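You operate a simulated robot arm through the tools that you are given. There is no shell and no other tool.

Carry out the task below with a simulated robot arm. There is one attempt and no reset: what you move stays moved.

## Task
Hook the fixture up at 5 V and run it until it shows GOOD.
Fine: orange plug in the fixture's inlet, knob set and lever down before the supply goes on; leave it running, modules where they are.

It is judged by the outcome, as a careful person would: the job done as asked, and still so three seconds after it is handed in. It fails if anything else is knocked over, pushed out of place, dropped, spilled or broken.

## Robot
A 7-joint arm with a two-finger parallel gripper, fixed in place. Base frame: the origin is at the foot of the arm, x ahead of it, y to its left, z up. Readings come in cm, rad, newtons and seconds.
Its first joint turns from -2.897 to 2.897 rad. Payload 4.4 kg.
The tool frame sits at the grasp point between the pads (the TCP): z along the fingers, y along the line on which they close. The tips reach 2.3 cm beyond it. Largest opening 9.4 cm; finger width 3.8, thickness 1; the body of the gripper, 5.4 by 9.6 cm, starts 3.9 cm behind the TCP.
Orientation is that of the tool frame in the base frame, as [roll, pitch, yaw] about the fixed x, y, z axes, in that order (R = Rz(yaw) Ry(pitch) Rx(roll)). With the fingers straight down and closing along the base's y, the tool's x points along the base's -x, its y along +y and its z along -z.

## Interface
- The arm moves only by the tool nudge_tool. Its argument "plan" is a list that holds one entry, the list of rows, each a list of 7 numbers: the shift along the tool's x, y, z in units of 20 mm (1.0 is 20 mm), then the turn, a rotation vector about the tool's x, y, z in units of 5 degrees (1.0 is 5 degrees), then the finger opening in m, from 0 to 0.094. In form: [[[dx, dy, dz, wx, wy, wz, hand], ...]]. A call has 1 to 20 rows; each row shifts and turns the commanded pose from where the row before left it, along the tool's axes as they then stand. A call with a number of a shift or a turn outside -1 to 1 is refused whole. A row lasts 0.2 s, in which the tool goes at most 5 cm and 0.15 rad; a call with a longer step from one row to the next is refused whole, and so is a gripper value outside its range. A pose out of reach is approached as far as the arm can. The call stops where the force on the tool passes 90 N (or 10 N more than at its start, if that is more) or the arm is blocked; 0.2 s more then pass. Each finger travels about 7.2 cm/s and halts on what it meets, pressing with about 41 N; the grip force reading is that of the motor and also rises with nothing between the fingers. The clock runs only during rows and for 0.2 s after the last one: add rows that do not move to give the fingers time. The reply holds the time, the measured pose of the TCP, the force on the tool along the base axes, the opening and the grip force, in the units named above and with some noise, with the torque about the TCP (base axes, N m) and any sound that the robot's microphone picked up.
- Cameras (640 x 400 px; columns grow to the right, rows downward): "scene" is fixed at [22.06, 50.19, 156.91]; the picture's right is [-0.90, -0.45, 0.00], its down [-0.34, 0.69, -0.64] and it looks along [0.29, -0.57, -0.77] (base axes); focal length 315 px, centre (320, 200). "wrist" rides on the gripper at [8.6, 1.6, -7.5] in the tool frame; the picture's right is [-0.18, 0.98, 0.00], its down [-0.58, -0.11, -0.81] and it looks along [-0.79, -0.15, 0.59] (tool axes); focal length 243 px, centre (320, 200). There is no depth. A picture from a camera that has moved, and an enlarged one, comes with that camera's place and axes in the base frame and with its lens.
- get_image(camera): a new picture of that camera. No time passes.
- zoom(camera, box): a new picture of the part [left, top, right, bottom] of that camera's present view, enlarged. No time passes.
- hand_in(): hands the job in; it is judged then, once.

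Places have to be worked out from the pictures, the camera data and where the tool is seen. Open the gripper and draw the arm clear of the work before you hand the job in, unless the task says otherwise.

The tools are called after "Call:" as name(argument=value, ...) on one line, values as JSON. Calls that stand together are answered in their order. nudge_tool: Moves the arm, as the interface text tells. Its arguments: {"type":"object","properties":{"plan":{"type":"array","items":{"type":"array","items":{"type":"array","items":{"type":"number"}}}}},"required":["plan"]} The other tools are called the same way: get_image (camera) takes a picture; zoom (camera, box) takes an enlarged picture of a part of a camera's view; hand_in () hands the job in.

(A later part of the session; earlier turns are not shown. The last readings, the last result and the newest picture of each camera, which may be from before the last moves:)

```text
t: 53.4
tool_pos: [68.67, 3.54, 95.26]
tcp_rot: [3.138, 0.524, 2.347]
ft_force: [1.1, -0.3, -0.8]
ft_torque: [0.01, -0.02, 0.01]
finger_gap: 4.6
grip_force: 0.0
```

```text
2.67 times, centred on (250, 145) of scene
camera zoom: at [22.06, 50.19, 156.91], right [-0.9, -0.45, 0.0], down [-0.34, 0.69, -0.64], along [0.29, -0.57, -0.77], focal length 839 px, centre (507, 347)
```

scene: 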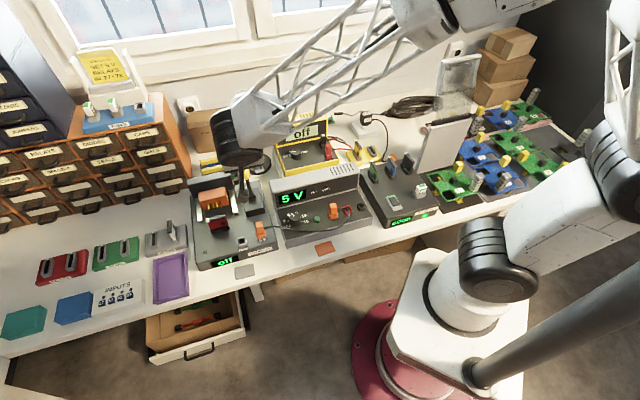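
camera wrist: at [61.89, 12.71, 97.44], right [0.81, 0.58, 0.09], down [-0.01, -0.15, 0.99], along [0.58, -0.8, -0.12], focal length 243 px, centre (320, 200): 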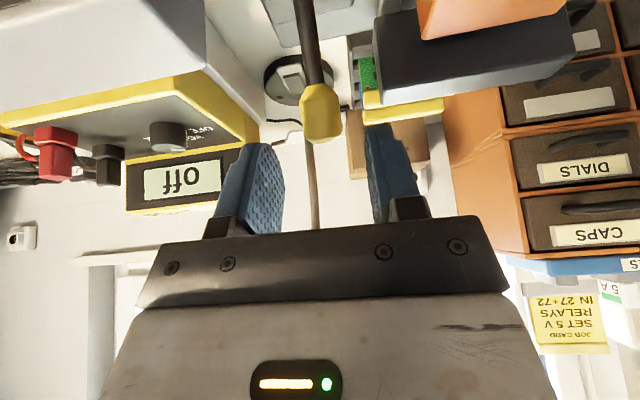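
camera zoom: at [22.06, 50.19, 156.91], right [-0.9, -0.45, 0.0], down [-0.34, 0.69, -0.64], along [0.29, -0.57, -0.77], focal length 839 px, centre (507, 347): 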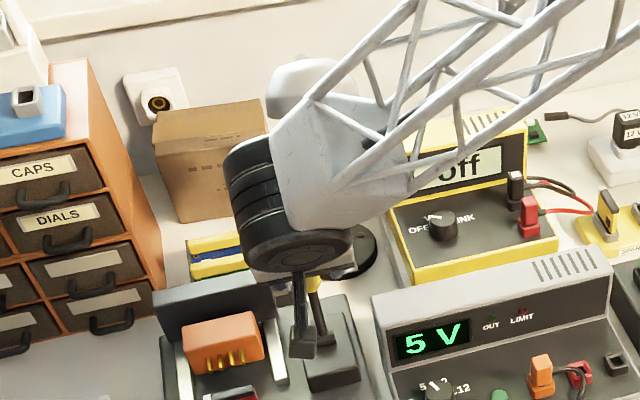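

The knob is centred between the fingers with 5.6 cm to go. Advancing 5.2 cm and then closing on it.

Call:
nudge_tool(plan=[[[0, 0, 0.65, 0, 0, 0, 0.046], [0, 0, 0.65, 0, 0, 0, 0.046], [0, 0, 0.65, 0, 0, 0, 0.046], [0, 0, 0.65, 0, 0, 0, 0.046], [0, 0, 0, 0, 0, 0, 0.046]]])

Call:
get_image(camera="wrist")

Call:
zoom(camera="wrist", box=[240, 90, 400, 210])

Call:
zoom(camera="scene", box=[190, 70, 310, 220])

```text
t: 54.6
tool_pos: [70.43, 1.52, 90.8]
tcp_rot: [3.14, 0.522, 2.346]
ft_force: [0.4, 0.9, -0.1]
ft_torque: [0.01, 0.02, 0.01]
finger_gap: 4.58
grip_force: 0.0
```

```text
taken
camera wrist: at [63.76, 10.68, 93.02], right [0.81, 0.58, 0.09], down [-0.01, -0.15, 0.99], along [0.58, -0.8, -0.12], focal length 243 px, centre (320, 200)
```

wrist: 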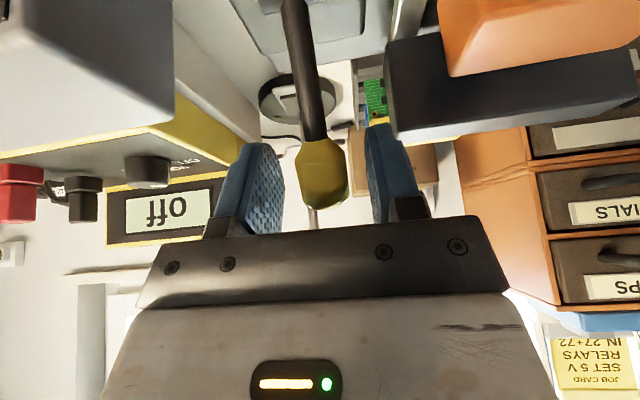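

```text
3.33 times, centred on (320, 150) of wrist
camera zoom: at [63.76, 10.68, 93.02], right [0.81, 0.58, 0.09], down [-0.01, -0.15, 0.99], along [0.58, -0.8, -0.12], focal length 809 px, centre (320, 367)
```

zoom: 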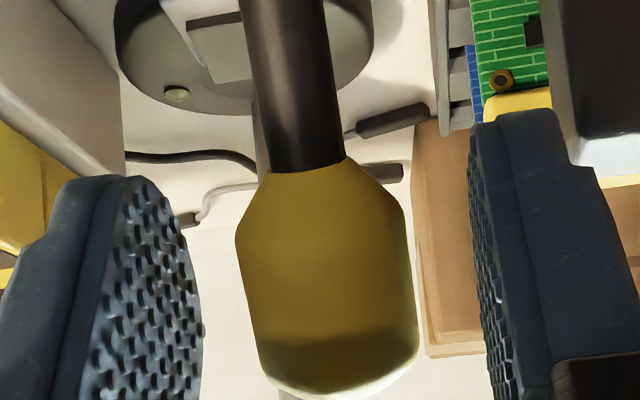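

```text
2.67 times, centred on (250, 145) of scene
camera zoom: at [22.06, 50.19, 156.91], right [-0.9, -0.45, 0.0], down [-0.34, 0.69, -0.64], along [0.29, -0.57, -0.77], focal length 839 px, centre (507, 347)
```

zoom: 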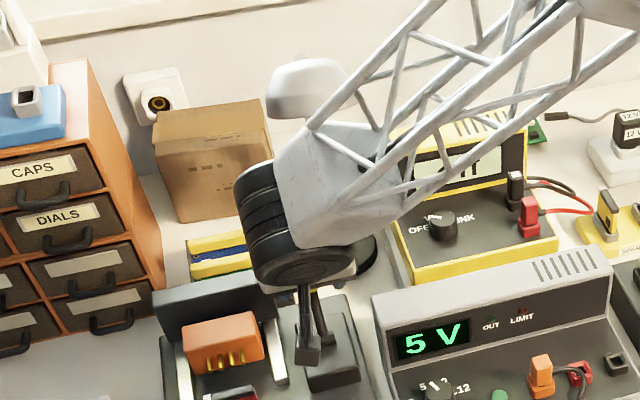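

The knob is nicely between the pads, so I'm closing on it.

Call:
nudge_tool(plan=[[[0, 0, 0, 0, 0, 0, 0.02], [0, 0, 0, 0, 0, 0, 0.01], [0, 0, 0, 0, 0, 0, 0.01], [0, 0, 0, 0, 0, 0, 0.01]]])

```text
t: 55.6
tool_pos: [70.53, 1.62, 90.82]
tcp_rot: [3.139, 0.524, 2.348]
ft_force: [20.7, 22.0, -7.1]
ft_torque: [-0.49, 0.28, 0.63]
finger_gap: 2.5
grip_force: 45.2
```

It's gripped (2.5 cm). I'll re-centre 1 mm to the left, then pull the first 20° of the arc about the pivot toward the front.

Call:
nudge_tool(plan=[[[0, 0.05, 0, 0, 0, 0, 0.01], [0, 0, 0, 0, 0, 0, 0.01], [0.193, 0, -0.271, 0, 0, 0, 0.01], [0.216, 0, -0.253, 0, 0, 0, 0.01], [0.238, 0, -0.233, 0, 0, 0, 0.01], [0.257, 0, -0.212, 0, 0, 0, 0.01], [0, 0, 0, 0, 0, 0, 0.01]]])

Call:
get_image(camera="wrist")

Call:
zoom(camera="scene", box=[190, 130, 290, 230])

```text
t: 57.2
tool_pos: [68.78, 3.44, 91.68]
tcp_rot: [3.138, 0.525, 2.347]
ft_force: [9.9, -13.2, 3.7]
ft_torque: [-1.3, -0.48, 0.09]
finger_gap: 2.5
grip_force: 44.2
```

```text
taken
camera wrist: at [62.03, 12.54, 93.78], right [0.81, 0.57, 0.09], down [-0.01, -0.15, 0.99], along [0.58, -0.8, -0.12], focal length 243 px, centre (320, 200)
```

wrist: 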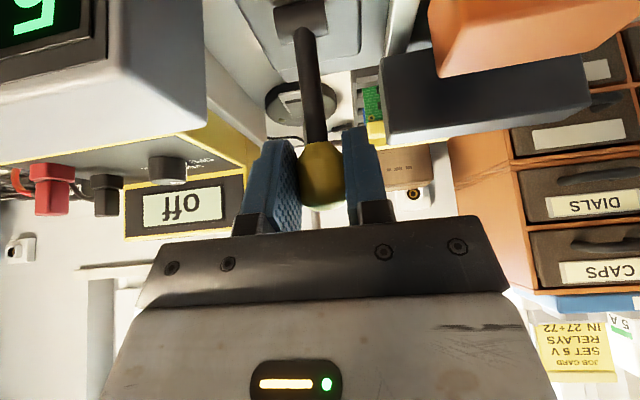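

```text
4.00 times, centred on (240, 180) of scene
camera zoom: at [22.06, 50.19, 156.91], right [-0.9, -0.45, 0.0], down [-0.34, 0.69, -0.64], along [0.29, -0.57, -0.77], focal length 1258 px, centre (640, 280)
```

zoom: 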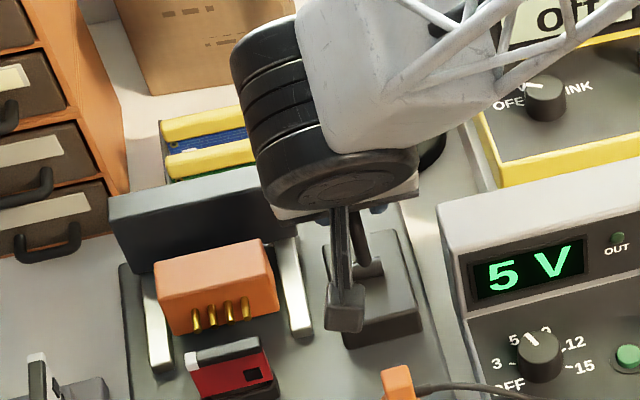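

The lever moves and the orange contact head slides forward with it. Continuing the arc while easing the tool back toward vertical.

Call:
nudge_tool(plan=[[[0.275, 0, -0.189, 0, 0.5, 0, 0.01], [0.296, 0, -0.151, 0, 0.5, 0, 0.01], [0.314, 0, -0.111, 0, 0.5, 0, 0.01], [0.326, 0, -0.069, 0, 0.5, 0, 0.01], [0.332, 0, -0.027, 0, 0.5, 0, 0.01], [0.332, 0, 0.018, 0, 0.5, 0, 0.01], [0, 0, 0, 0, 0, 0, 0.01]]])

Call:
get_image(camera="wrist")

Call:
zoom(camera="scene", box=[190, 150, 290, 250])

```text
t: 58.8
tool_pos: [66.06, 6.3, 90.91]
tcp_rot: [3.139, 0.261, 2.348]
ft_force: [-23.0, -27.2, 6.7]
ft_torque: [-0.48, -0.07, -0.69]
finger_gap: 2.59
grip_force: 17.7
```

```text
taken
camera wrist: at [59.93, 14.71, 95.96], right [0.83, 0.56, 0.05], down [0.17, -0.33, 0.93], along [0.54, -0.76, -0.37], focal length 243 px, centre (320, 200)
```

wrist: 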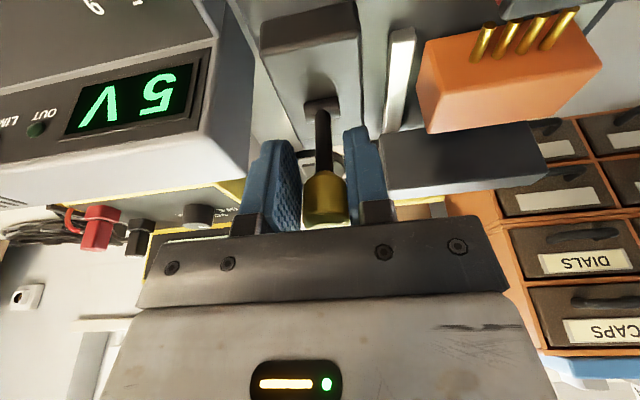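

```text
4.00 times, centred on (240, 200) of scene
camera zoom: at [22.06, 50.19, 156.91], right [-0.9, -0.45, 0.0], down [-0.34, 0.69, -0.64], along [0.29, -0.57, -0.77], focal length 1258 px, centre (640, 200)
```

zoom: 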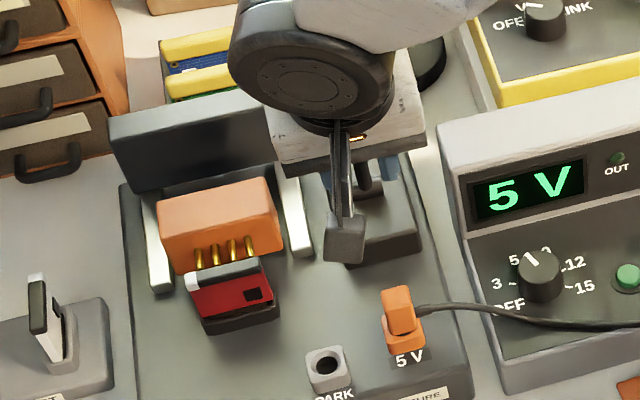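

The forces show about 35 N sideways (toward the right), so the lever's plane is slightly off my path. I'll correct laterally by 1.6 mm before continuing.

Call:
nudge_tool(plan=[[[0, -0.08, 0, 0, 0, 0, 0.01], [0, 0, 0, 0, 0, 0, 0.01], [0, 0, 0, 0, 0, 0, 0.01]]])

```text
t: 59.6
tool_pos: [66.02, 6.22, 90.89]
tcp_rot: [3.139, 0.263, 2.346]
ft_force: [-15.9, 11.8, 1.9]
ft_torque: [0.74, 1.13, -0.12]
finger_gap: 2.48
grip_force: 44.9
```

Lateral load is gone. Continuing down through the next 20°.

Call:
nudge_tool(plan=[[[0.327, -0.012, 0.06, 0, 0.5, 0, 0.01], [0.317, -0.012, 0.103, 0, 0.5, 0, 0.01], [0.3, -0.012, 0.144, 0, 0.5, 0, 0.01], [0.28, -0.012, 0.181, 0, 0.5, 0, 0.01], [0, 0, 0, 0, 0, 0, 0.01]]])

Call:
get_image(camera="wrist")

Call:
zoom(camera="scene", box=[190, 150, 290, 250])

```text
t: 60.8
tool_pos: [64.42, 7.67, 89.61]
tcp_rot: [3.139, 0.087, 2.347]
ft_force: [-0.9, 0.0, 0.8]
ft_torque: [0.01, 0.03, -0.03]
finger_gap: 1.0
grip_force: 0.0
```

```text
taken
camera wrist: at [59.1, 15.39, 96.32], right [0.83, 0.56, 0.02], down [0.28, -0.44, 0.85], along [0.48, -0.7, -0.52], focal length 243 px, centre (320, 200)
```

wrist: 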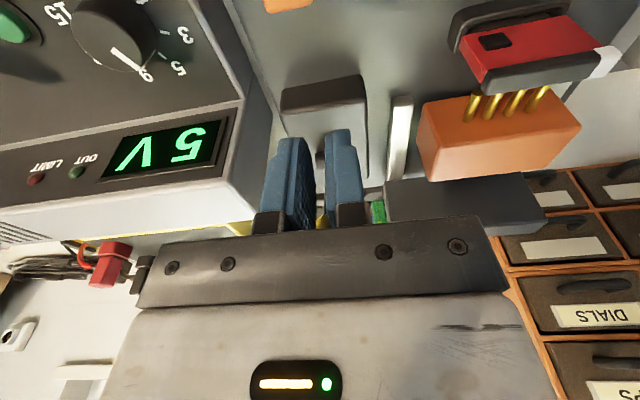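

```text
4.00 times, centred on (240, 200) of scene
camera zoom: at [22.06, 50.19, 156.91], right [-0.9, -0.45, 0.0], down [-0.34, 0.69, -0.64], along [0.29, -0.57, -0.77], focal length 1258 px, centre (640, 200)
```

zoom: 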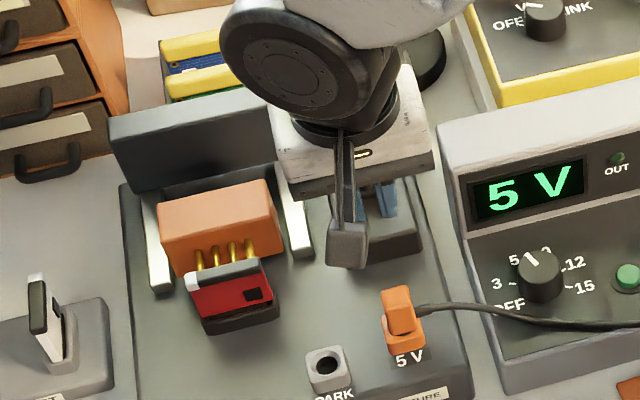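

The fingers slipped off the knob (gap 1.0, no load). I'll zoom in to see where the lever and head are now.

Call:
zoom(camera="wrist", box=[240, 70, 440, 240])

Call:
zoom(camera="wrist", box=[400, 0, 620, 200])

Call:
zoom(camera="scene", box=[200, 180, 270, 250])

```text
2.35 times, centred on (340, 155) of wrist
camera zoom: at [59.1, 15.39, 96.32], right [0.83, 0.56, 0.02], down [0.28, -0.44, 0.85], along [0.48, -0.7, -0.52], focal length 571 px, centre (273, 306)
```

zoom: 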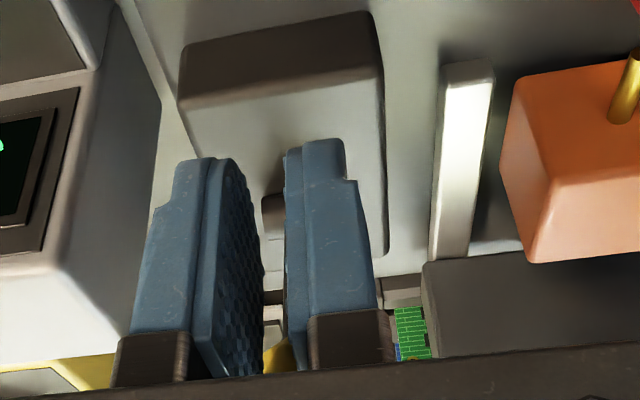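

```text
2.00 times, centred on (510, 100) of wrist
camera zoom: at [59.1, 15.39, 96.32], right [0.83, 0.56, 0.02], down [0.28, -0.44, 0.85], along [0.48, -0.7, -0.52], focal length 485 px, centre (-60, 400)
```

zoom: 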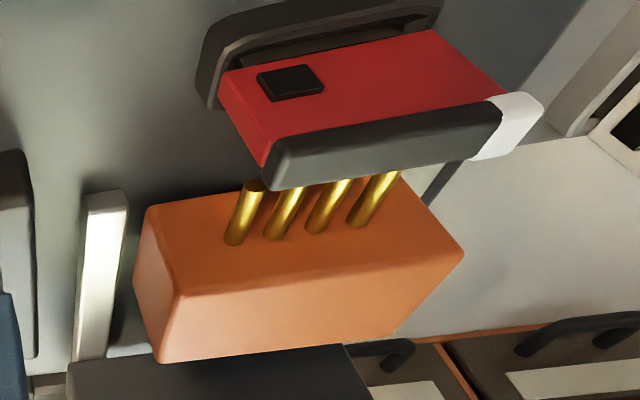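

```text
5.71 times, centred on (235, 215) of scene
camera zoom: at [22.06, 50.19, 156.91], right [-0.9, -0.45, 0.0], down [-0.34, 0.69, -0.64], along [0.29, -0.57, -0.77], focal length 1798 px, centre (806, 114)
```

zoom: 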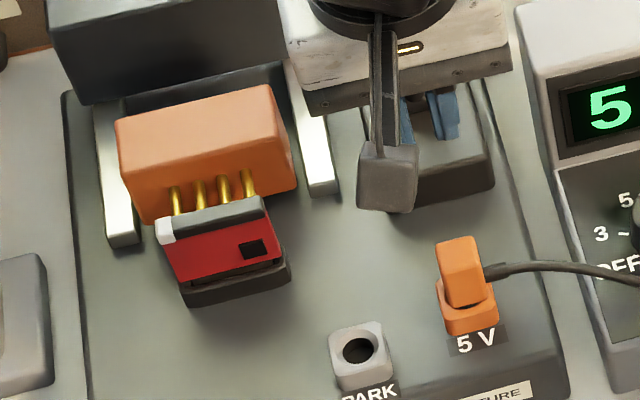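

Call:
nudge_tool(plan=[[[0.4, 0, -0.3, 0, 0, 0, 0.01], [0.3, 0, -0.9, 0, 0, 0, 0.01], [0.3, 0, -0.9, 0, 0, 0, 0.01], [0.3, 0, -0.9, 0, 0, 0, 0.01], [0.3, 0, -0.9, 0, 0, 0, 0.01], [0.3, 0, -0.9, 0, 0, 0, 0.046], [0, 0, -0.9, 0, 0, 0, 0.046], [0, 0, 0, 0, 0, 0, 0.046]]])

Call:
get_image(camera="wrist")

Call:
zoom(camera="wrist", box=[240, 50, 500, 220])

Call:
zoom(camera="scene", box=[190, 140, 290, 240])

```text
t: 62.6
tool_pos: [60.94, 10.99, 100.52]
tcp_rot: [3.14, 0.087, 2.348]
ft_force: [1.2, 0.2, -0.4]
ft_torque: [0.03, 0.01, -0.02]
finger_gap: 4.6
grip_force: 0.1
```

```text
taken
camera wrist: at [55.58, 18.7, 107.28], right [0.83, 0.56, 0.02], down [0.28, -0.44, 0.85], along [0.48, -0.7, -0.52], focal length 243 px, centre (320, 200)
```

wrist: 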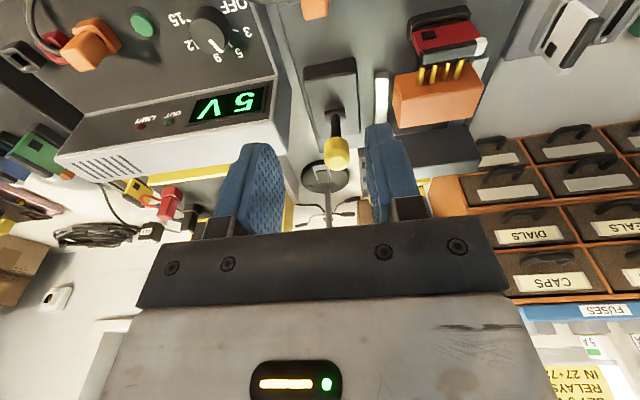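

```text
2.35 times, centred on (370, 135) of wrist
camera zoom: at [55.58, 18.7, 107.28], right [0.83, 0.56, 0.02], down [0.28, -0.44, 0.85], along [0.48, -0.7, -0.52], focal length 571 px, centre (202, 353)
```

zoom: 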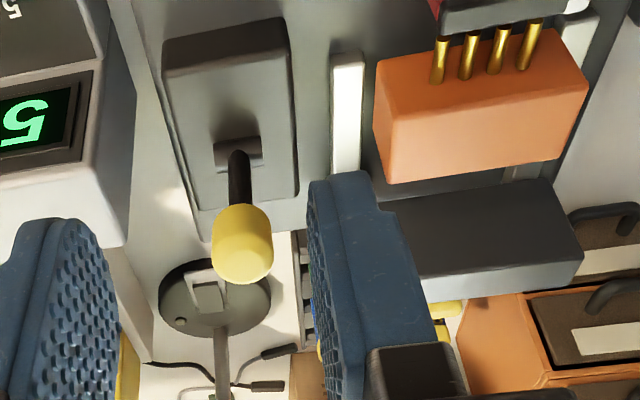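

```text
4.00 times, centred on (240, 190) of scene
camera zoom: at [22.06, 50.19, 156.91], right [-0.9, -0.45, 0.0], down [-0.34, 0.69, -0.64], along [0.29, -0.57, -0.77], focal length 1258 px, centre (640, 240)
```

zoom: 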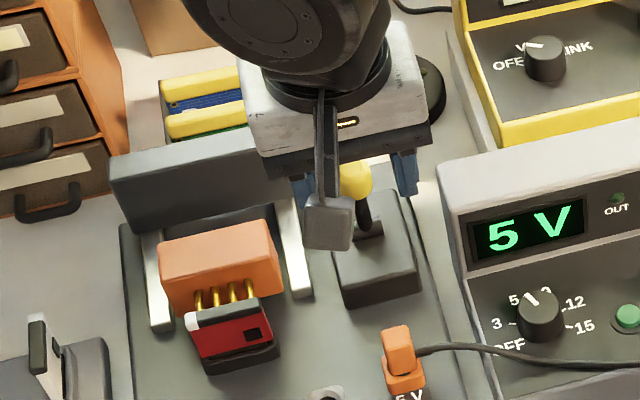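

The lever is at about +13° past vertical with the contact pins just reaching the module, so it resisted more than the grip friction could pull. I'll push it from behind with closed fingers instead. First I re-tilt 30° and line up just behind and above the knob.

Call:
nudge_tool(plan=[[[0, 0, 0, 0, -1, 0, 0.0], [0, 0, 0, 0, -1, 0, 0.0], [0, 0, 0, 0, -1, 0, 0.0], [0, 0, 0, 0, -1, 0, 0.0], [0, 0, 0, 0, -1, 0, 0.0], [-0.784, 0.016, 0.568, 0, 0, 0, 0.0], [-0.784, 0.016, 0.568, 0, 0, 0, 0.0], [-0.784, 0.016, 0.568, 0, 0, 0, 0.0], [-0.784, 0.016, 0.568, 0, 0, 0, 0.0], [0, 0, 0, 0, 0, 0, 0.0]]])

Call:
get_image(camera="wrist")

Call:
zoom(camera="wrist", box=[240, 0, 440, 200])

Call:
zoom(camera="scene", box=[190, 80, 290, 230])

```text
t: 64.8
tool_pos: [66.53, 5.65, 99.75]
tcp_rot: [3.137, 0.526, 2.347]
ft_force: [1.0, -0.3, 0.1]
ft_torque: [-0.05, -0.02, -0.02]
finger_gap: 0.0
grip_force: 41.3
```

```text
taken
camera wrist: at [59.9, 14.75, 101.95], right [0.81, 0.58, 0.09], down [-0.01, -0.15, 0.99], along [0.58, -0.8, -0.12], focal length 243 px, centre (320, 200)
```

wrist: 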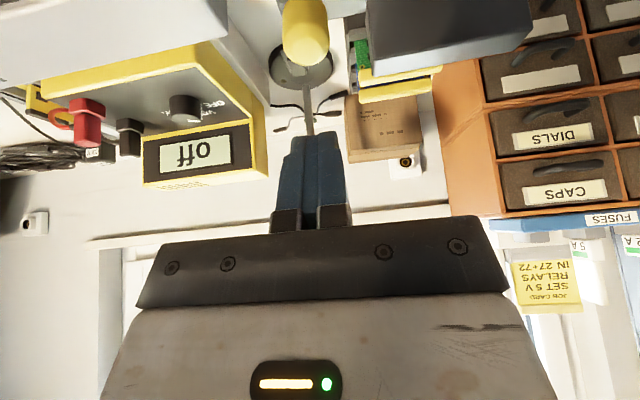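

```text
2.00 times, centred on (340, 100) of wrist
camera zoom: at [59.9, 14.75, 101.95], right [0.81, 0.58, 0.09], down [-0.01, -0.15, 0.99], along [0.58, -0.8, -0.12], focal length 485 px, centre (280, 400)
```

zoom: 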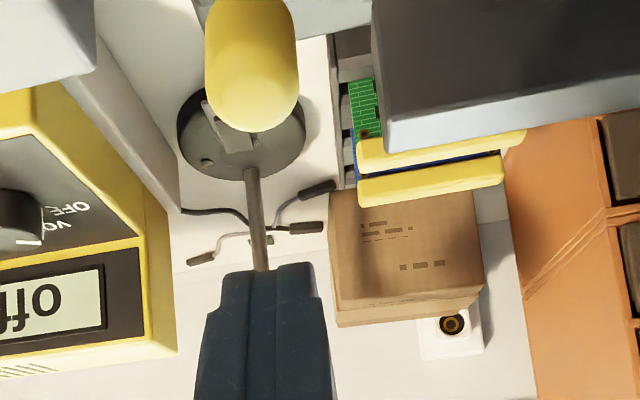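

```text
2.67 times, centred on (240, 155) of scene
camera zoom: at [22.06, 50.19, 156.91], right [-0.9, -0.45, 0.0], down [-0.34, 0.69, -0.64], along [0.29, -0.57, -0.77], focal length 839 px, centre (533, 320)
```

zoom: 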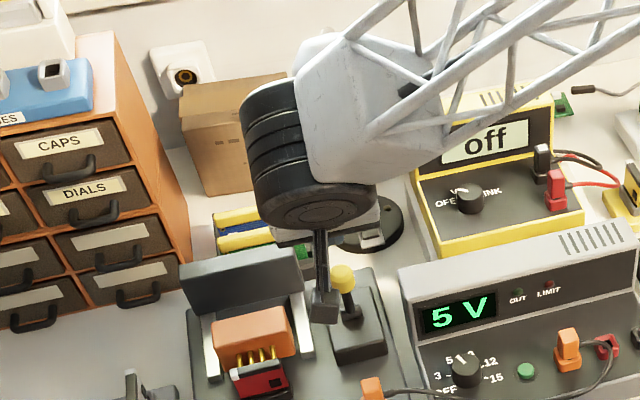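

The knob is 3.7 cm ahead of the finger axis and centred, so I'm sliding down behind it along the tilted axis.

Call:
nudge_tool(plan=[[[0, 0, 0.75, 0, 0, 0, 0.0], [0, 0, 0.75, 0, 0, 0, 0.0], [0, 0, 0.75, 0, 0, 0, 0.0], [0, 0, 0.75, 0, 0, 0, 0.0], [0, 0, 0.55, 0, 0, 0, 0.0], [0, 0, 0, 0, 0, 0, 0.0]]])

Call:
get_image(camera="wrist")

Call:
zoom(camera="scene", box=[190, 80, 290, 230])

```text
t: 65.8
tool_pos: [68.85, 3.87, 96.06]
tcp_rot: [3.127, 0.535, 2.34]
ft_force: [-1.9, -1.3, 6.6]
ft_torque: [-0.04, 0.09, 0.08]
finger_gap: 0.01
grip_force: 41.2
stopped in row 4: the force on the tool passed its limit at 114 N (the readings are from after the stop); the commanded pose is now the measured one
```

```text
taken
camera wrist: at [62.02, 13.01, 98.09], right [0.81, 0.58, 0.1], down [-0.02, -0.15, 0.99], along [0.58, -0.8, -0.11], focal length 243 px, centre (320, 200)
```

wrist: 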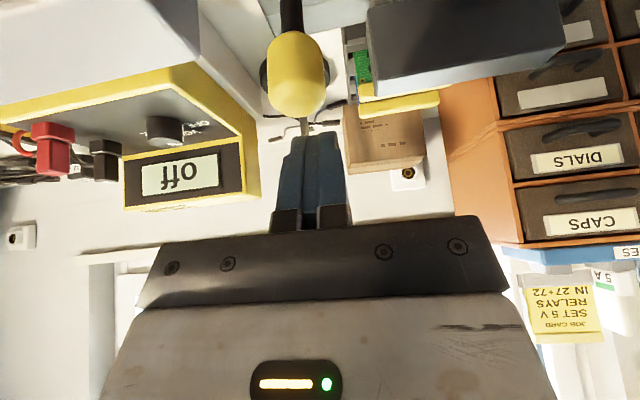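

```text
2.67 times, centred on (240, 155) of scene
camera zoom: at [22.06, 50.19, 156.91], right [-0.9, -0.45, 0.0], down [-0.34, 0.69, -0.64], along [0.29, -0.57, -0.77], focal length 839 px, centre (533, 320)
```

zoom: 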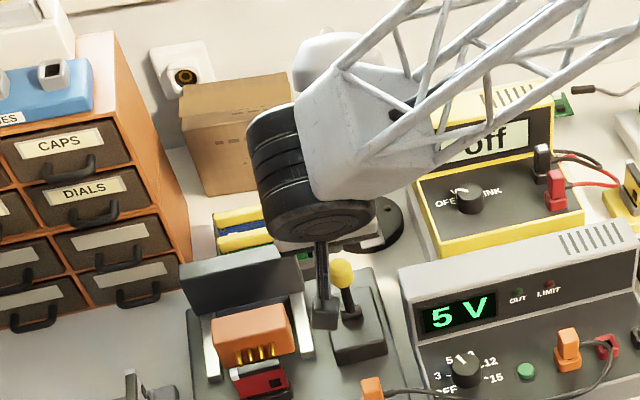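

The arm stopped on a force spike and backed off. Before any other motion I'll work out what was touched.

Call:
zoom(camera="scene", box=[210, 155, 270, 205])

Call:
zoom(camera="scene", box=[215, 80, 295, 180])

Call:
zoom(camera="wrist", box=[220, 0, 420, 170])

Call:
get_image(camera="scene")

```text
8.00 times, centred on (240, 180) of scene
camera zoom: at [22.06, 50.19, 156.91], right [-0.9, -0.45, 0.0], down [-0.34, 0.69, -0.64], along [0.29, -0.57, -0.77], focal length 2517 px, centre (960, 360)
```

zoom: 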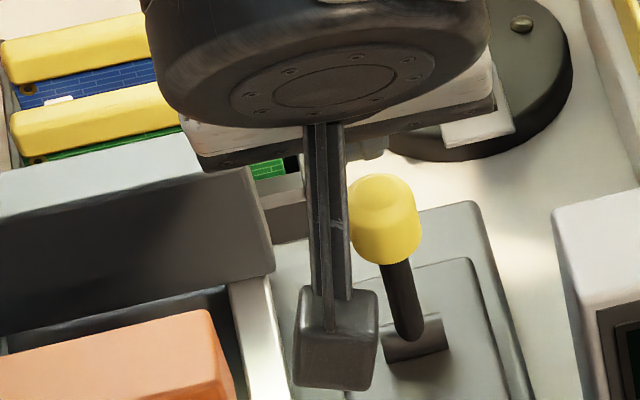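

```text
4.00 times, centred on (255, 130) of scene
camera zoom: at [22.06, 50.19, 156.91], right [-0.9, -0.45, 0.0], down [-0.34, 0.69, -0.64], along [0.29, -0.57, -0.77], focal length 1258 px, centre (580, 480)
```

zoom: 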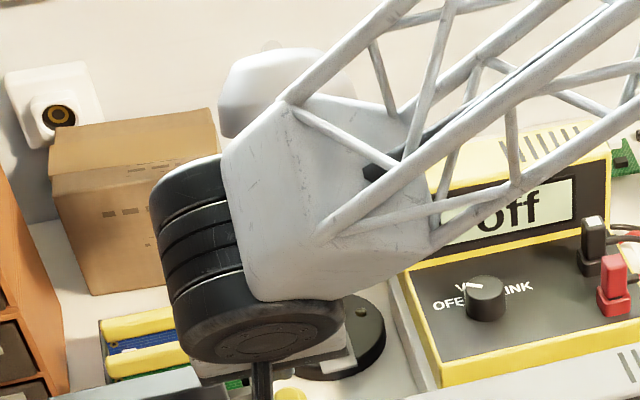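

```text
2.35 times, centred on (320, 85) of wrist
camera zoom: at [62.02, 13.01, 98.09], right [0.81, 0.58, 0.1], down [-0.02, -0.15, 0.99], along [0.58, -0.8, -0.11], focal length 571 px, centre (320, 471)
```

zoom: 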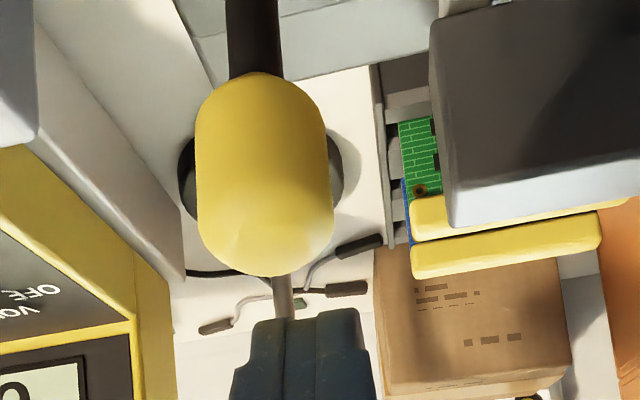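

```text
taken
```

scene: 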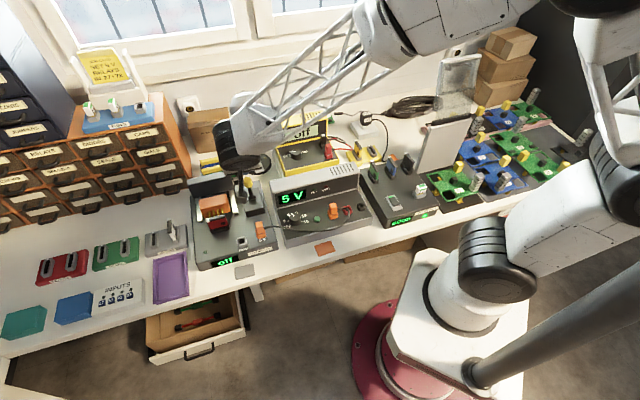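

The readings and images agree: the fingertips landed on the top of the lever knob and nudged it back by about 8°. The lamp and everything else were untouched. I'll retreat, shift further behind and slightly right, and come down again.

Call:
nudge_tool(plan=[[[0, 0, -0.5, 0, 0, 0, 0.0], [0, 0, -0.6, 0, 0, 0, 0.0], [-0.25, -0.1, 0, 0, 0, 0, 0.0], [-0.25, -0.1, 0, 0, 0, 0, 0.0], [0, 0, 0, 0, 0, 0, 0.0]]])

Call:
get_image(camera="wrist")

Call:
zoom(camera="scene", box=[210, 145, 270, 205])

```text
t: 67.0
tool_pos: [68.25, 3.87, 98.25]
tcp_rot: [3.13, 0.534, 2.34]
ft_force: [0.1, 0.0, -0.3]
ft_torque: [0.02, 0.01, 0.0]
finger_gap: 0.0
grip_force: 41.3
```

```text
taken
camera wrist: at [61.5, 12.98, 100.43], right [0.81, 0.57, 0.1], down [-0.02, -0.15, 0.99], along [0.58, -0.8, -0.11], focal length 243 px, centre (320, 200)
```

wrist: 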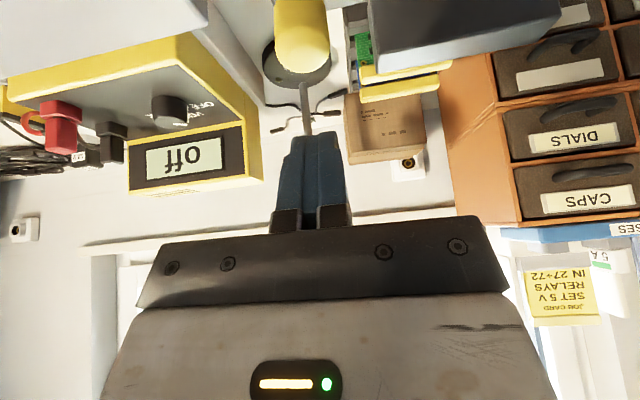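

```text
6.67 times, centred on (240, 175) of scene
camera zoom: at [22.06, 50.19, 156.91], right [-0.9, -0.45, 0.0], down [-0.34, 0.69, -0.64], along [0.29, -0.57, -0.77], focal length 2097 px, centre (853, 367)
```

zoom: 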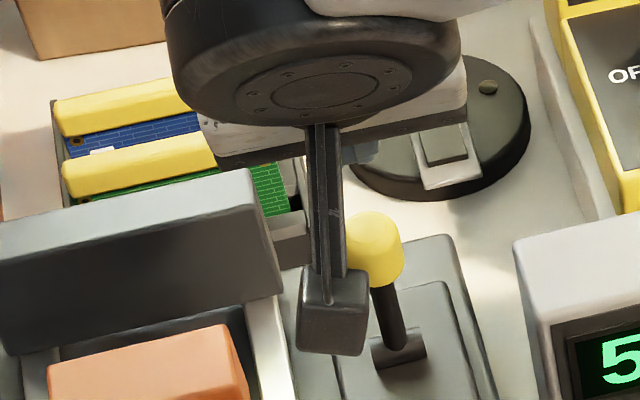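

Call:
nudge_tool(plan=[[[-0.2, 0, 0.3, 0, 0, 0, 0.0], [0, 0, 0.5, 0, 0, 0, 0.0], [0, 0, 0.5, 0, 0, 0, 0.0], [0, 0, 0.4, 0, 0, 0, 0.0], [0, 0, 0, 0, 0, 0, 0.0]]])

Call:
get_image(camera="wrist")

Call:
zoom(camera="scene", box=[210, 80, 290, 205])

```text
t: 68.2
tool_pos: [69.73, 2.08, 95.7]
tcp_rot: [3.13, 0.533, 2.34]
ft_force: [-0.2, 0.1, 0.5]
ft_torque: [0.0, -0.02, 0.0]
finger_gap: 0.0
grip_force: 41.0
```

```text
taken
camera wrist: at [63.01, 11.34, 97.77], right [0.81, 0.57, 0.1], down [-0.02, -0.15, 0.99], along [0.58, -0.8, -0.11], focal length 243 px, centre (320, 200)
```

wrist: 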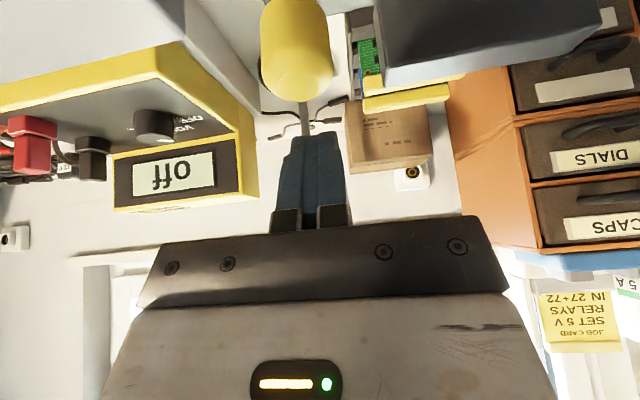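

```text
3.20 times, centred on (250, 142) of scene
camera zoom: at [22.06, 50.19, 156.91], right [-0.9, -0.45, 0.0], down [-0.34, 0.69, -0.64], along [0.29, -0.57, -0.77], focal length 1007 px, centre (544, 384)
```

zoom: 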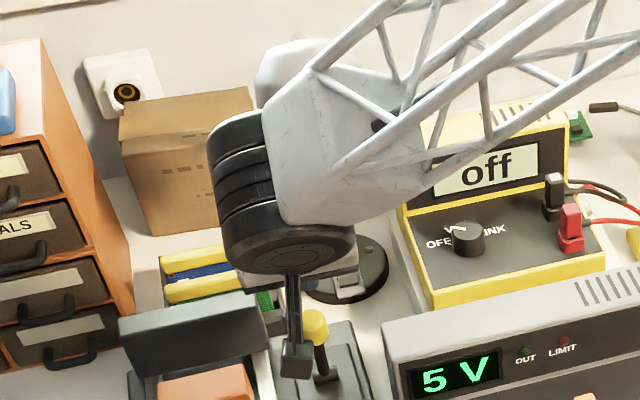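

Clear of contact. Advancing the last 1.8 cm so the fingertips sit behind the knob.

Call:
nudge_tool(plan=[[[0, 0, 0.3, 0, 0, 0, 0.0], [0, 0, 0.3, 0, 0, 0, 0.0], [0, 0, 0.3, 0, 0, 0, 0.0], [0, 0, 0, 0, 0, 0, 0.0]]])

Call:
get_image(camera="wrist")

```text
t: 69.2
tool_pos: [70.25, 1.59, 94.11]
tcp_rot: [3.13, 0.534, 2.341]
ft_force: [0.0, 1.0, 0.5]
ft_torque: [0.01, 0.0, -0.02]
finger_gap: 0.0
grip_force: 40.9
```

```text
taken
camera wrist: at [63.65, 10.73, 96.14], right [0.81, 0.57, 0.1], down [-0.02, -0.15, 0.99], along [0.58, -0.8, -0.11], focal length 243 px, centre (320, 200)
```

wrist: 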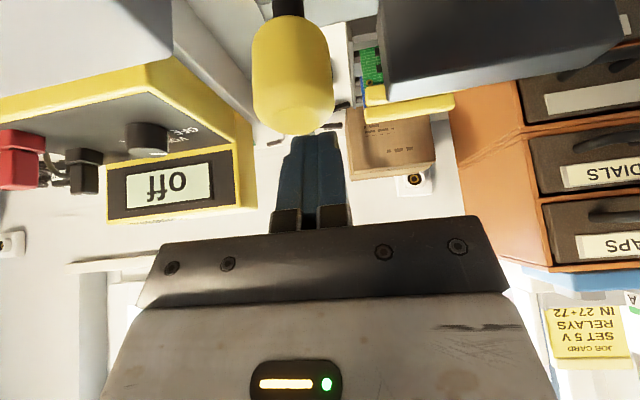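

The fingers are behind the knob and laterally centred, so I start pushing the lever forward (toward the bench front).

Call:
nudge_tool(plan=[[[0.26, 0, -0.15, 0, 0, 0, 0.0], [0.26, 0, -0.15, 0, 0, 0, 0.0], [0.26, 0, -0.15, 0, 0, 0, 0.0], [0.26, 0, -0.15, 0, 0, 0, 0.0], [0.26, 0, -0.13, 0, 0, 0, 0.0], [0.26, 0, -0.1, 0, 0, 0, 0.0], [0, 0, 0, 0, 0, 0, 0.0]]])

Call:
get_image(camera="wrist")

Call:
zoom(camera="scene", box=[195, 150, 275, 240])

```text
t: 70.8
tool_pos: [68.01, 4.21, 93.99]
tcp_rot: [3.131, 0.534, 2.341]
ft_force: [0.1, 0.6, 0.7]
ft_torque: [0.01, -0.01, 0.0]
finger_gap: 0.02
grip_force: 41.0
```

```text
taken
camera wrist: at [61.24, 13.26, 96.03], right [0.81, 0.57, 0.1], down [-0.02, -0.15, 0.99], along [0.58, -0.8, -0.11], focal length 243 px, centre (320, 200)
```

wrist: 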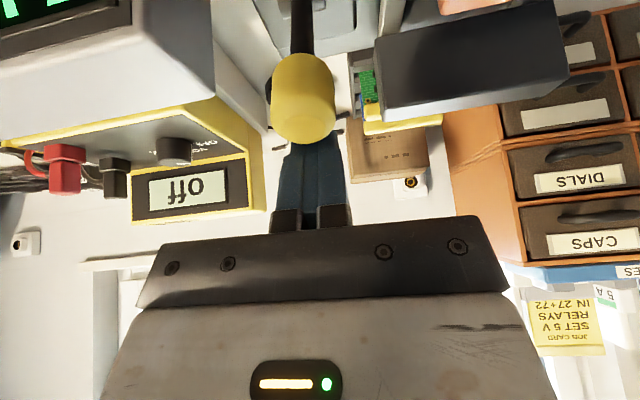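

```text
4.44 times, centred on (235, 195) of scene
camera zoom: at [22.06, 50.19, 156.91], right [-0.9, -0.45, 0.0], down [-0.34, 0.69, -0.64], along [0.29, -0.57, -0.77], focal length 1398 px, centre (698, 222)
```

zoom: 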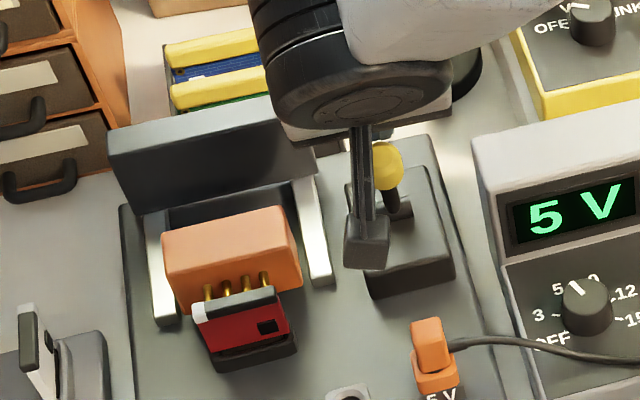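

The lever is following freely (about 20° past vertical). Continuing the push along the face normal, forward and down.

Call:
nudge_tool(plan=[[[0.3, 0, -0.05, 0, 0, 0, 0.0], [0.3, 0, -0.03, 0, 0, 0, 0.0], [0.3, 0, 0, 0, 0, 0, 0.0], [0.3, 0, 0, 0, 0, 0, 0.0], [0, 0, 0, 0, 0, 0, 0.0]]])

Call:
get_image(camera="wrist")

Call:
zoom(camera="scene", box=[195, 150, 275, 240])

```text
t: 71.7
tool_pos: [66.93, 5.34, 93.33]
tcp_rot: [3.124, 0.54, 2.336]
ft_force: [9.9, -19.8, 7.5]
ft_torque: [-0.16, -0.02, 0.2]
finger_gap: 0.01
grip_force: 41.2
stopped in row 4: the force on the tool passed its limit at 108 N (the readings are from after the stop); the commanded pose is now the measured one
```

```text
taken
camera wrist: at [60.27, 14.45, 95.41], right [0.81, 0.57, 0.11], down [-0.03, -0.15, 0.99], along [0.58, -0.81, -0.1], focal length 243 px, centre (320, 200)
```

wrist: 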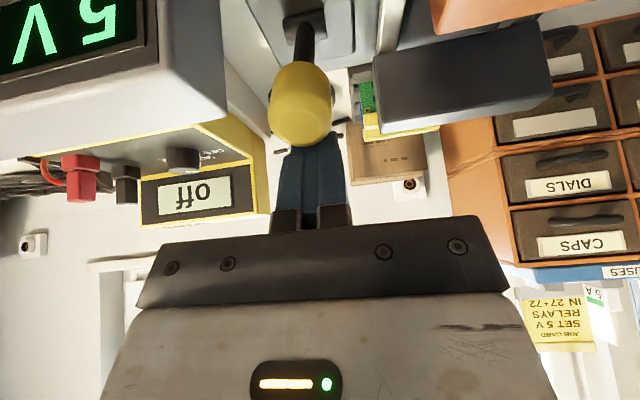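

```text
4.44 times, centred on (235, 195) of scene
camera zoom: at [22.06, 50.19, 156.91], right [-0.9, -0.45, 0.0], down [-0.34, 0.69, -0.64], along [0.29, -0.57, -0.77], focal length 1398 px, centre (698, 222)
```

zoom: 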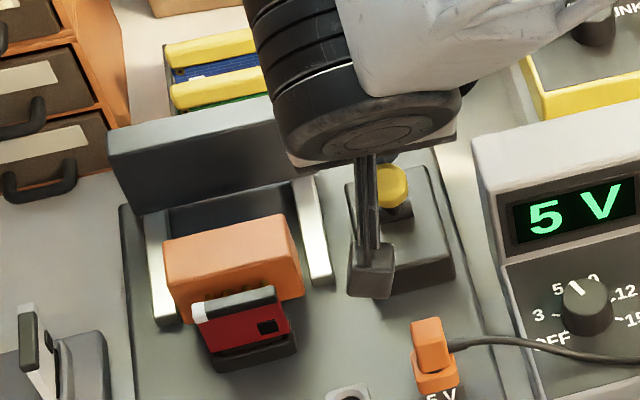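

The contact head is now fully forward against the module and the lever is hard on its stop at +30°, so it's down. I'll back off behind it, rise, and check that it stays.

Call:
nudge_tool(plan=[[[-0.3, 0, 0, 0, 0, 0, 0.0], [-0.4, 0, -0.3, 0, 0, 0, 0.0], [-0.3, 0, -0.8, 0, 0, 0, 0.0], [0, 0, -0.9, 0, 0, 0, 0.0], [0, 0, -0.9, 0, 0, 0, 0.0], [0, 0, -0.9, 0, 0, 0, 0.0], [0, 0, -0.9, 0, 0, 0, 0.0], [0, 0, 0, 0, 0, 0, 0.0]]])

Call:
get_image(camera="wrist")

Call:
zoom(camera="scene", box=[195, 150, 275, 240])

Call:
zoom(camera="wrist", box=[240, 0, 500, 160])

```text
t: 73.5
tool_pos: [64.74, 7.42, 102.42]
tcp_rot: [3.126, 0.538, 2.337]
ft_force: [0.8, -0.3, 0.3]
ft_torque: [0.0, -0.04, 0.0]
finger_gap: 0.01
grip_force: 41.1
```

```text
taken
camera wrist: at [57.99, 16.53, 104.51], right [0.81, 0.57, 0.11], down [-0.03, -0.15, 0.99], along [0.58, -0.81, -0.1], focal length 243 px, centre (320, 200)
```

wrist: 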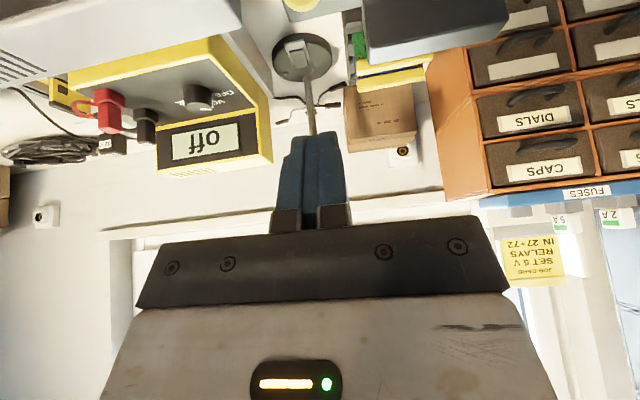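

```text
4.44 times, centred on (235, 195) of scene
camera zoom: at [22.06, 50.19, 156.91], right [-0.9, -0.45, 0.0], down [-0.34, 0.69, -0.64], along [0.29, -0.57, -0.77], focal length 1398 px, centre (698, 222)
```

zoom: 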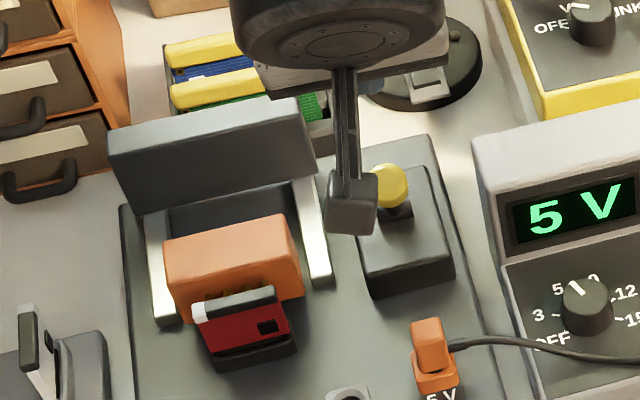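

```text
2.46 times, centred on (370, 80) of wrist
camera zoom: at [57.99, 16.53, 104.51], right [0.81, 0.57, 0.11], down [-0.03, -0.15, 0.99], along [0.58, -0.81, -0.1], focal length 597 px, centre (197, 495)
```

zoom: 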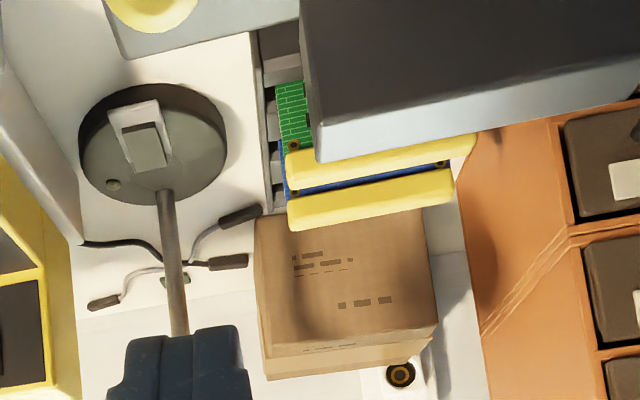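

The lever holds at its down stop with the contacts on the module. Next is the supply's green OUT button at about (47.85, -0.16, 80.0): I'll straighten the tool to vertical and move above it at a safe height.

Call:
nudge_tool(plan=[[[0, 0, 0, 0, 0.88, 0, 0.0], [0, 0, 0, 0, 0.88, 0, 0.0], [0, 0, 0, 0, 0.88, 0, 0.0], [0, 0, 0, 0, 0.88, 0, 0.0], [0, 0, 0, 0, 0.88, 0, 0.0], [0, 0, 0, 0, 0.88, 0, 0.0], [0, 0, 0, 0, 0.88, 0, 0.0], [0.358, -0.964, 0, 0, 0, 0, 0.0], [0.358, -0.964, 0, 0, 0, 0, 0.0], [0.358, -0.964, 0, 0, 0, 0, 0.0], [0.358, -0.964, 0, 0, 0, 0, 0.0], [0.358, -0.964, 0, 0, 0, 0, 0.0], [0.358, -0.964, 0, 0, 0, 0, 0.0], [0.358, -0.964, 0, 0, 0, 0, 0.0], [0.358, -0.964, 0, 0, 0, 0, 0.0], [0.358, -0.964, 0, 0, 0, 0, 0.0], [0, 0, 0.9, 0, 0, 0, 0.0], [0, 0, 0.9, 0, 0, 0, 0.0], [0, 0, 0.9, 0, 0, 0, 0.0], [0, 0, 0, 0, 0, 0, 0.0]]])

Call:
get_image(camera="wrist")

Call:
zoom(camera="wrist", box=[220, 20, 420, 170])

Call:
zoom(camera="scene", box=[200, 140, 360, 270])

```text
t: 77.7
tool_pos: [47.72, 0.01, 96.6]
tcp_rot: [3.128, -0.001, 2.344]
ft_force: [0.3, 0.8, 0.0]
ft_torque: [0.0, -0.01, 0.01]
finger_gap: 0.01
grip_force: 41.0
```

```text
taken
camera wrist: at [42.8, 7.28, 104.19], right [0.83, 0.56, 0.01], down [0.32, -0.5, 0.8], along [0.45, -0.67, -0.59], focal length 243 px, centre (320, 200)
```

wrist: 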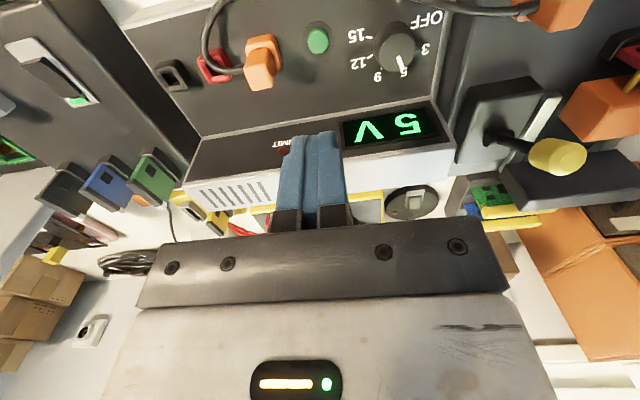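

```text
2.67 times, centred on (320, 95) of wrist
camera zoom: at [42.8, 7.28, 104.19], right [0.83, 0.56, 0.01], down [0.32, -0.5, 0.8], along [0.45, -0.67, -0.59], focal length 647 px, centre (320, 480)
```

zoom: 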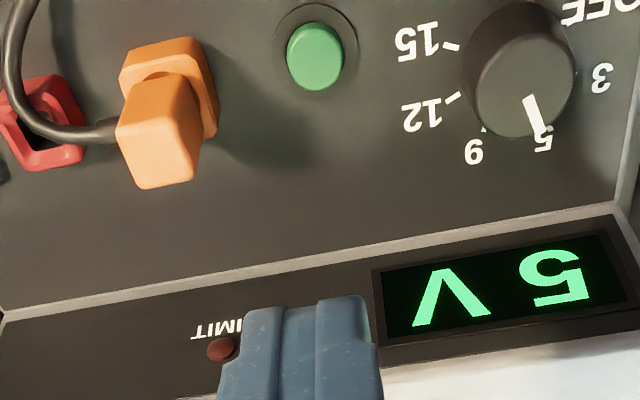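

```text
3.08 times, centred on (280, 205) of scene
camera zoom: at [22.06, 50.19, 156.91], right [-0.9, -0.45, 0.0], down [-0.34, 0.69, -0.64], along [0.29, -0.57, -0.77], focal length 968 px, centre (443, 185)
```

zoom: 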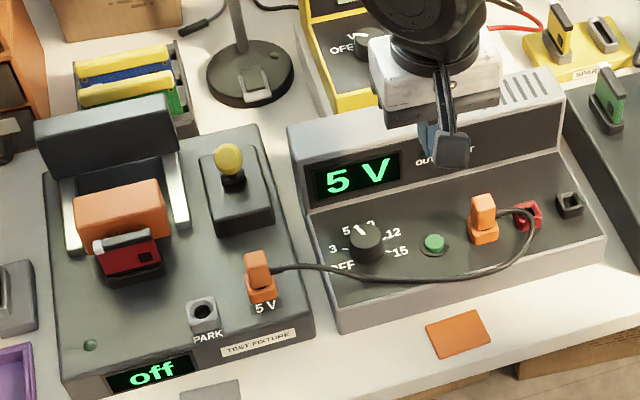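

The lever, plug and knob are all set. The button is 2.5 mm behind the finger axis, so I trim and descend to just above it.

Call:
nudge_tool(plan=[[[-0.12, 0, 0.5, 0.156, 0, 0, 0.0], [0, 0, 0.9, 0, 0, 0, 0.0], [0, 0, 0.9, 0, 0, 0, 0.0], [0, 0, 0.9, 0, 0, 0, 0.0], [0, 0, 0.9, 0, 0, 0, 0.0], [0, 0, 0.9, 0, 0, 0, 0.0], [0, 0, 0.7, 0, 0, 0, 0.0], [0, 0, 0.5, 0, 0, 0, 0.0], [0, 0, 0.3, 0, 0, 0, 0.0], [0, 0, 0, 0, 0, 0, 0.0]]])

Call:
zoom(camera="wrist", box=[220, 60, 420, 210])

Call:
zoom(camera="scene", box=[270, 170, 350, 230])

```text
t: 79.9
tool_pos: [48.0, -0.26, 83.74]
tcp_rot: [3.141, 0.001, 2.344]
ft_force: [-0.1, 0.2, 0.3]
ft_torque: [-0.02, 0.02, 0.03]
finger_gap: 0.0
grip_force: 40.8
```

```text
2.67 times, centred on (320, 135) of wrist
camera zoom: at [43.11, 7.14, 91.16], right [0.83, 0.56, 0.0], down [0.33, -0.49, 0.81], along [0.45, -0.67, -0.59], focal length 647 px, centre (320, 373)
```

zoom: 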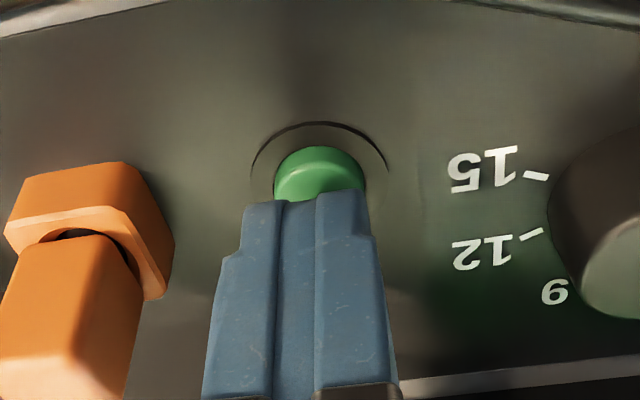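

```text
6.67 times, centred on (310, 200) of scene
camera zoom: at [22.06, 50.19, 156.91], right [-0.9, -0.45, 0.0], down [-0.34, 0.69, -0.64], along [0.29, -0.57, -0.77], focal length 2097 px, centre (387, 200)
```

zoom: 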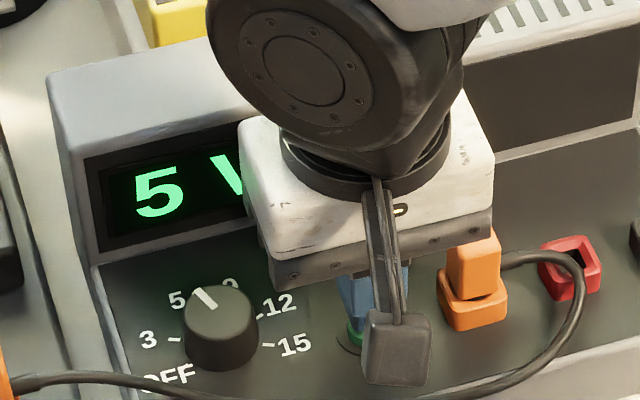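

The fingertips are right over the button. I'll lower gently until it presses, watching force and sound.

Call:
nudge_tool(plan=[[[0, 0, 0.3, 0, 0, 0, 0.0], [0, 0, 0.25, 0, 0, 0, 0.0], [0, 0, 0.1, 0, 0, 0, 0.0], [0, 0, 0, 0, 0, 0, 0.0]]])

Call:
zoom(camera="wrist", box=[220, 60, 420, 210])

```text
t: 80.9
tool_pos: [48.1, -0.17, 82.39]
tcp_rot: [3.141, 0.0, 2.344]
ft_force: [0.7, 1.0, 2.1]
ft_torque: [0.02, -0.02, 0.01]
finger_gap: 0.0
grip_force: 41.5
heard: click
```

```text
2.67 times, centred on (320, 135) of wrist
camera zoom: at [43.07, 7.14, 89.85], right [0.83, 0.56, 0.0], down [0.33, -0.49, 0.81], along [0.45, -0.67, -0.59], focal length 647 px, centre (320, 373)
```

zoom: 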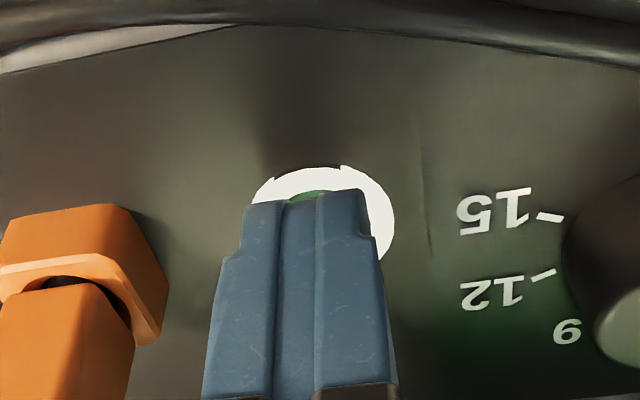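

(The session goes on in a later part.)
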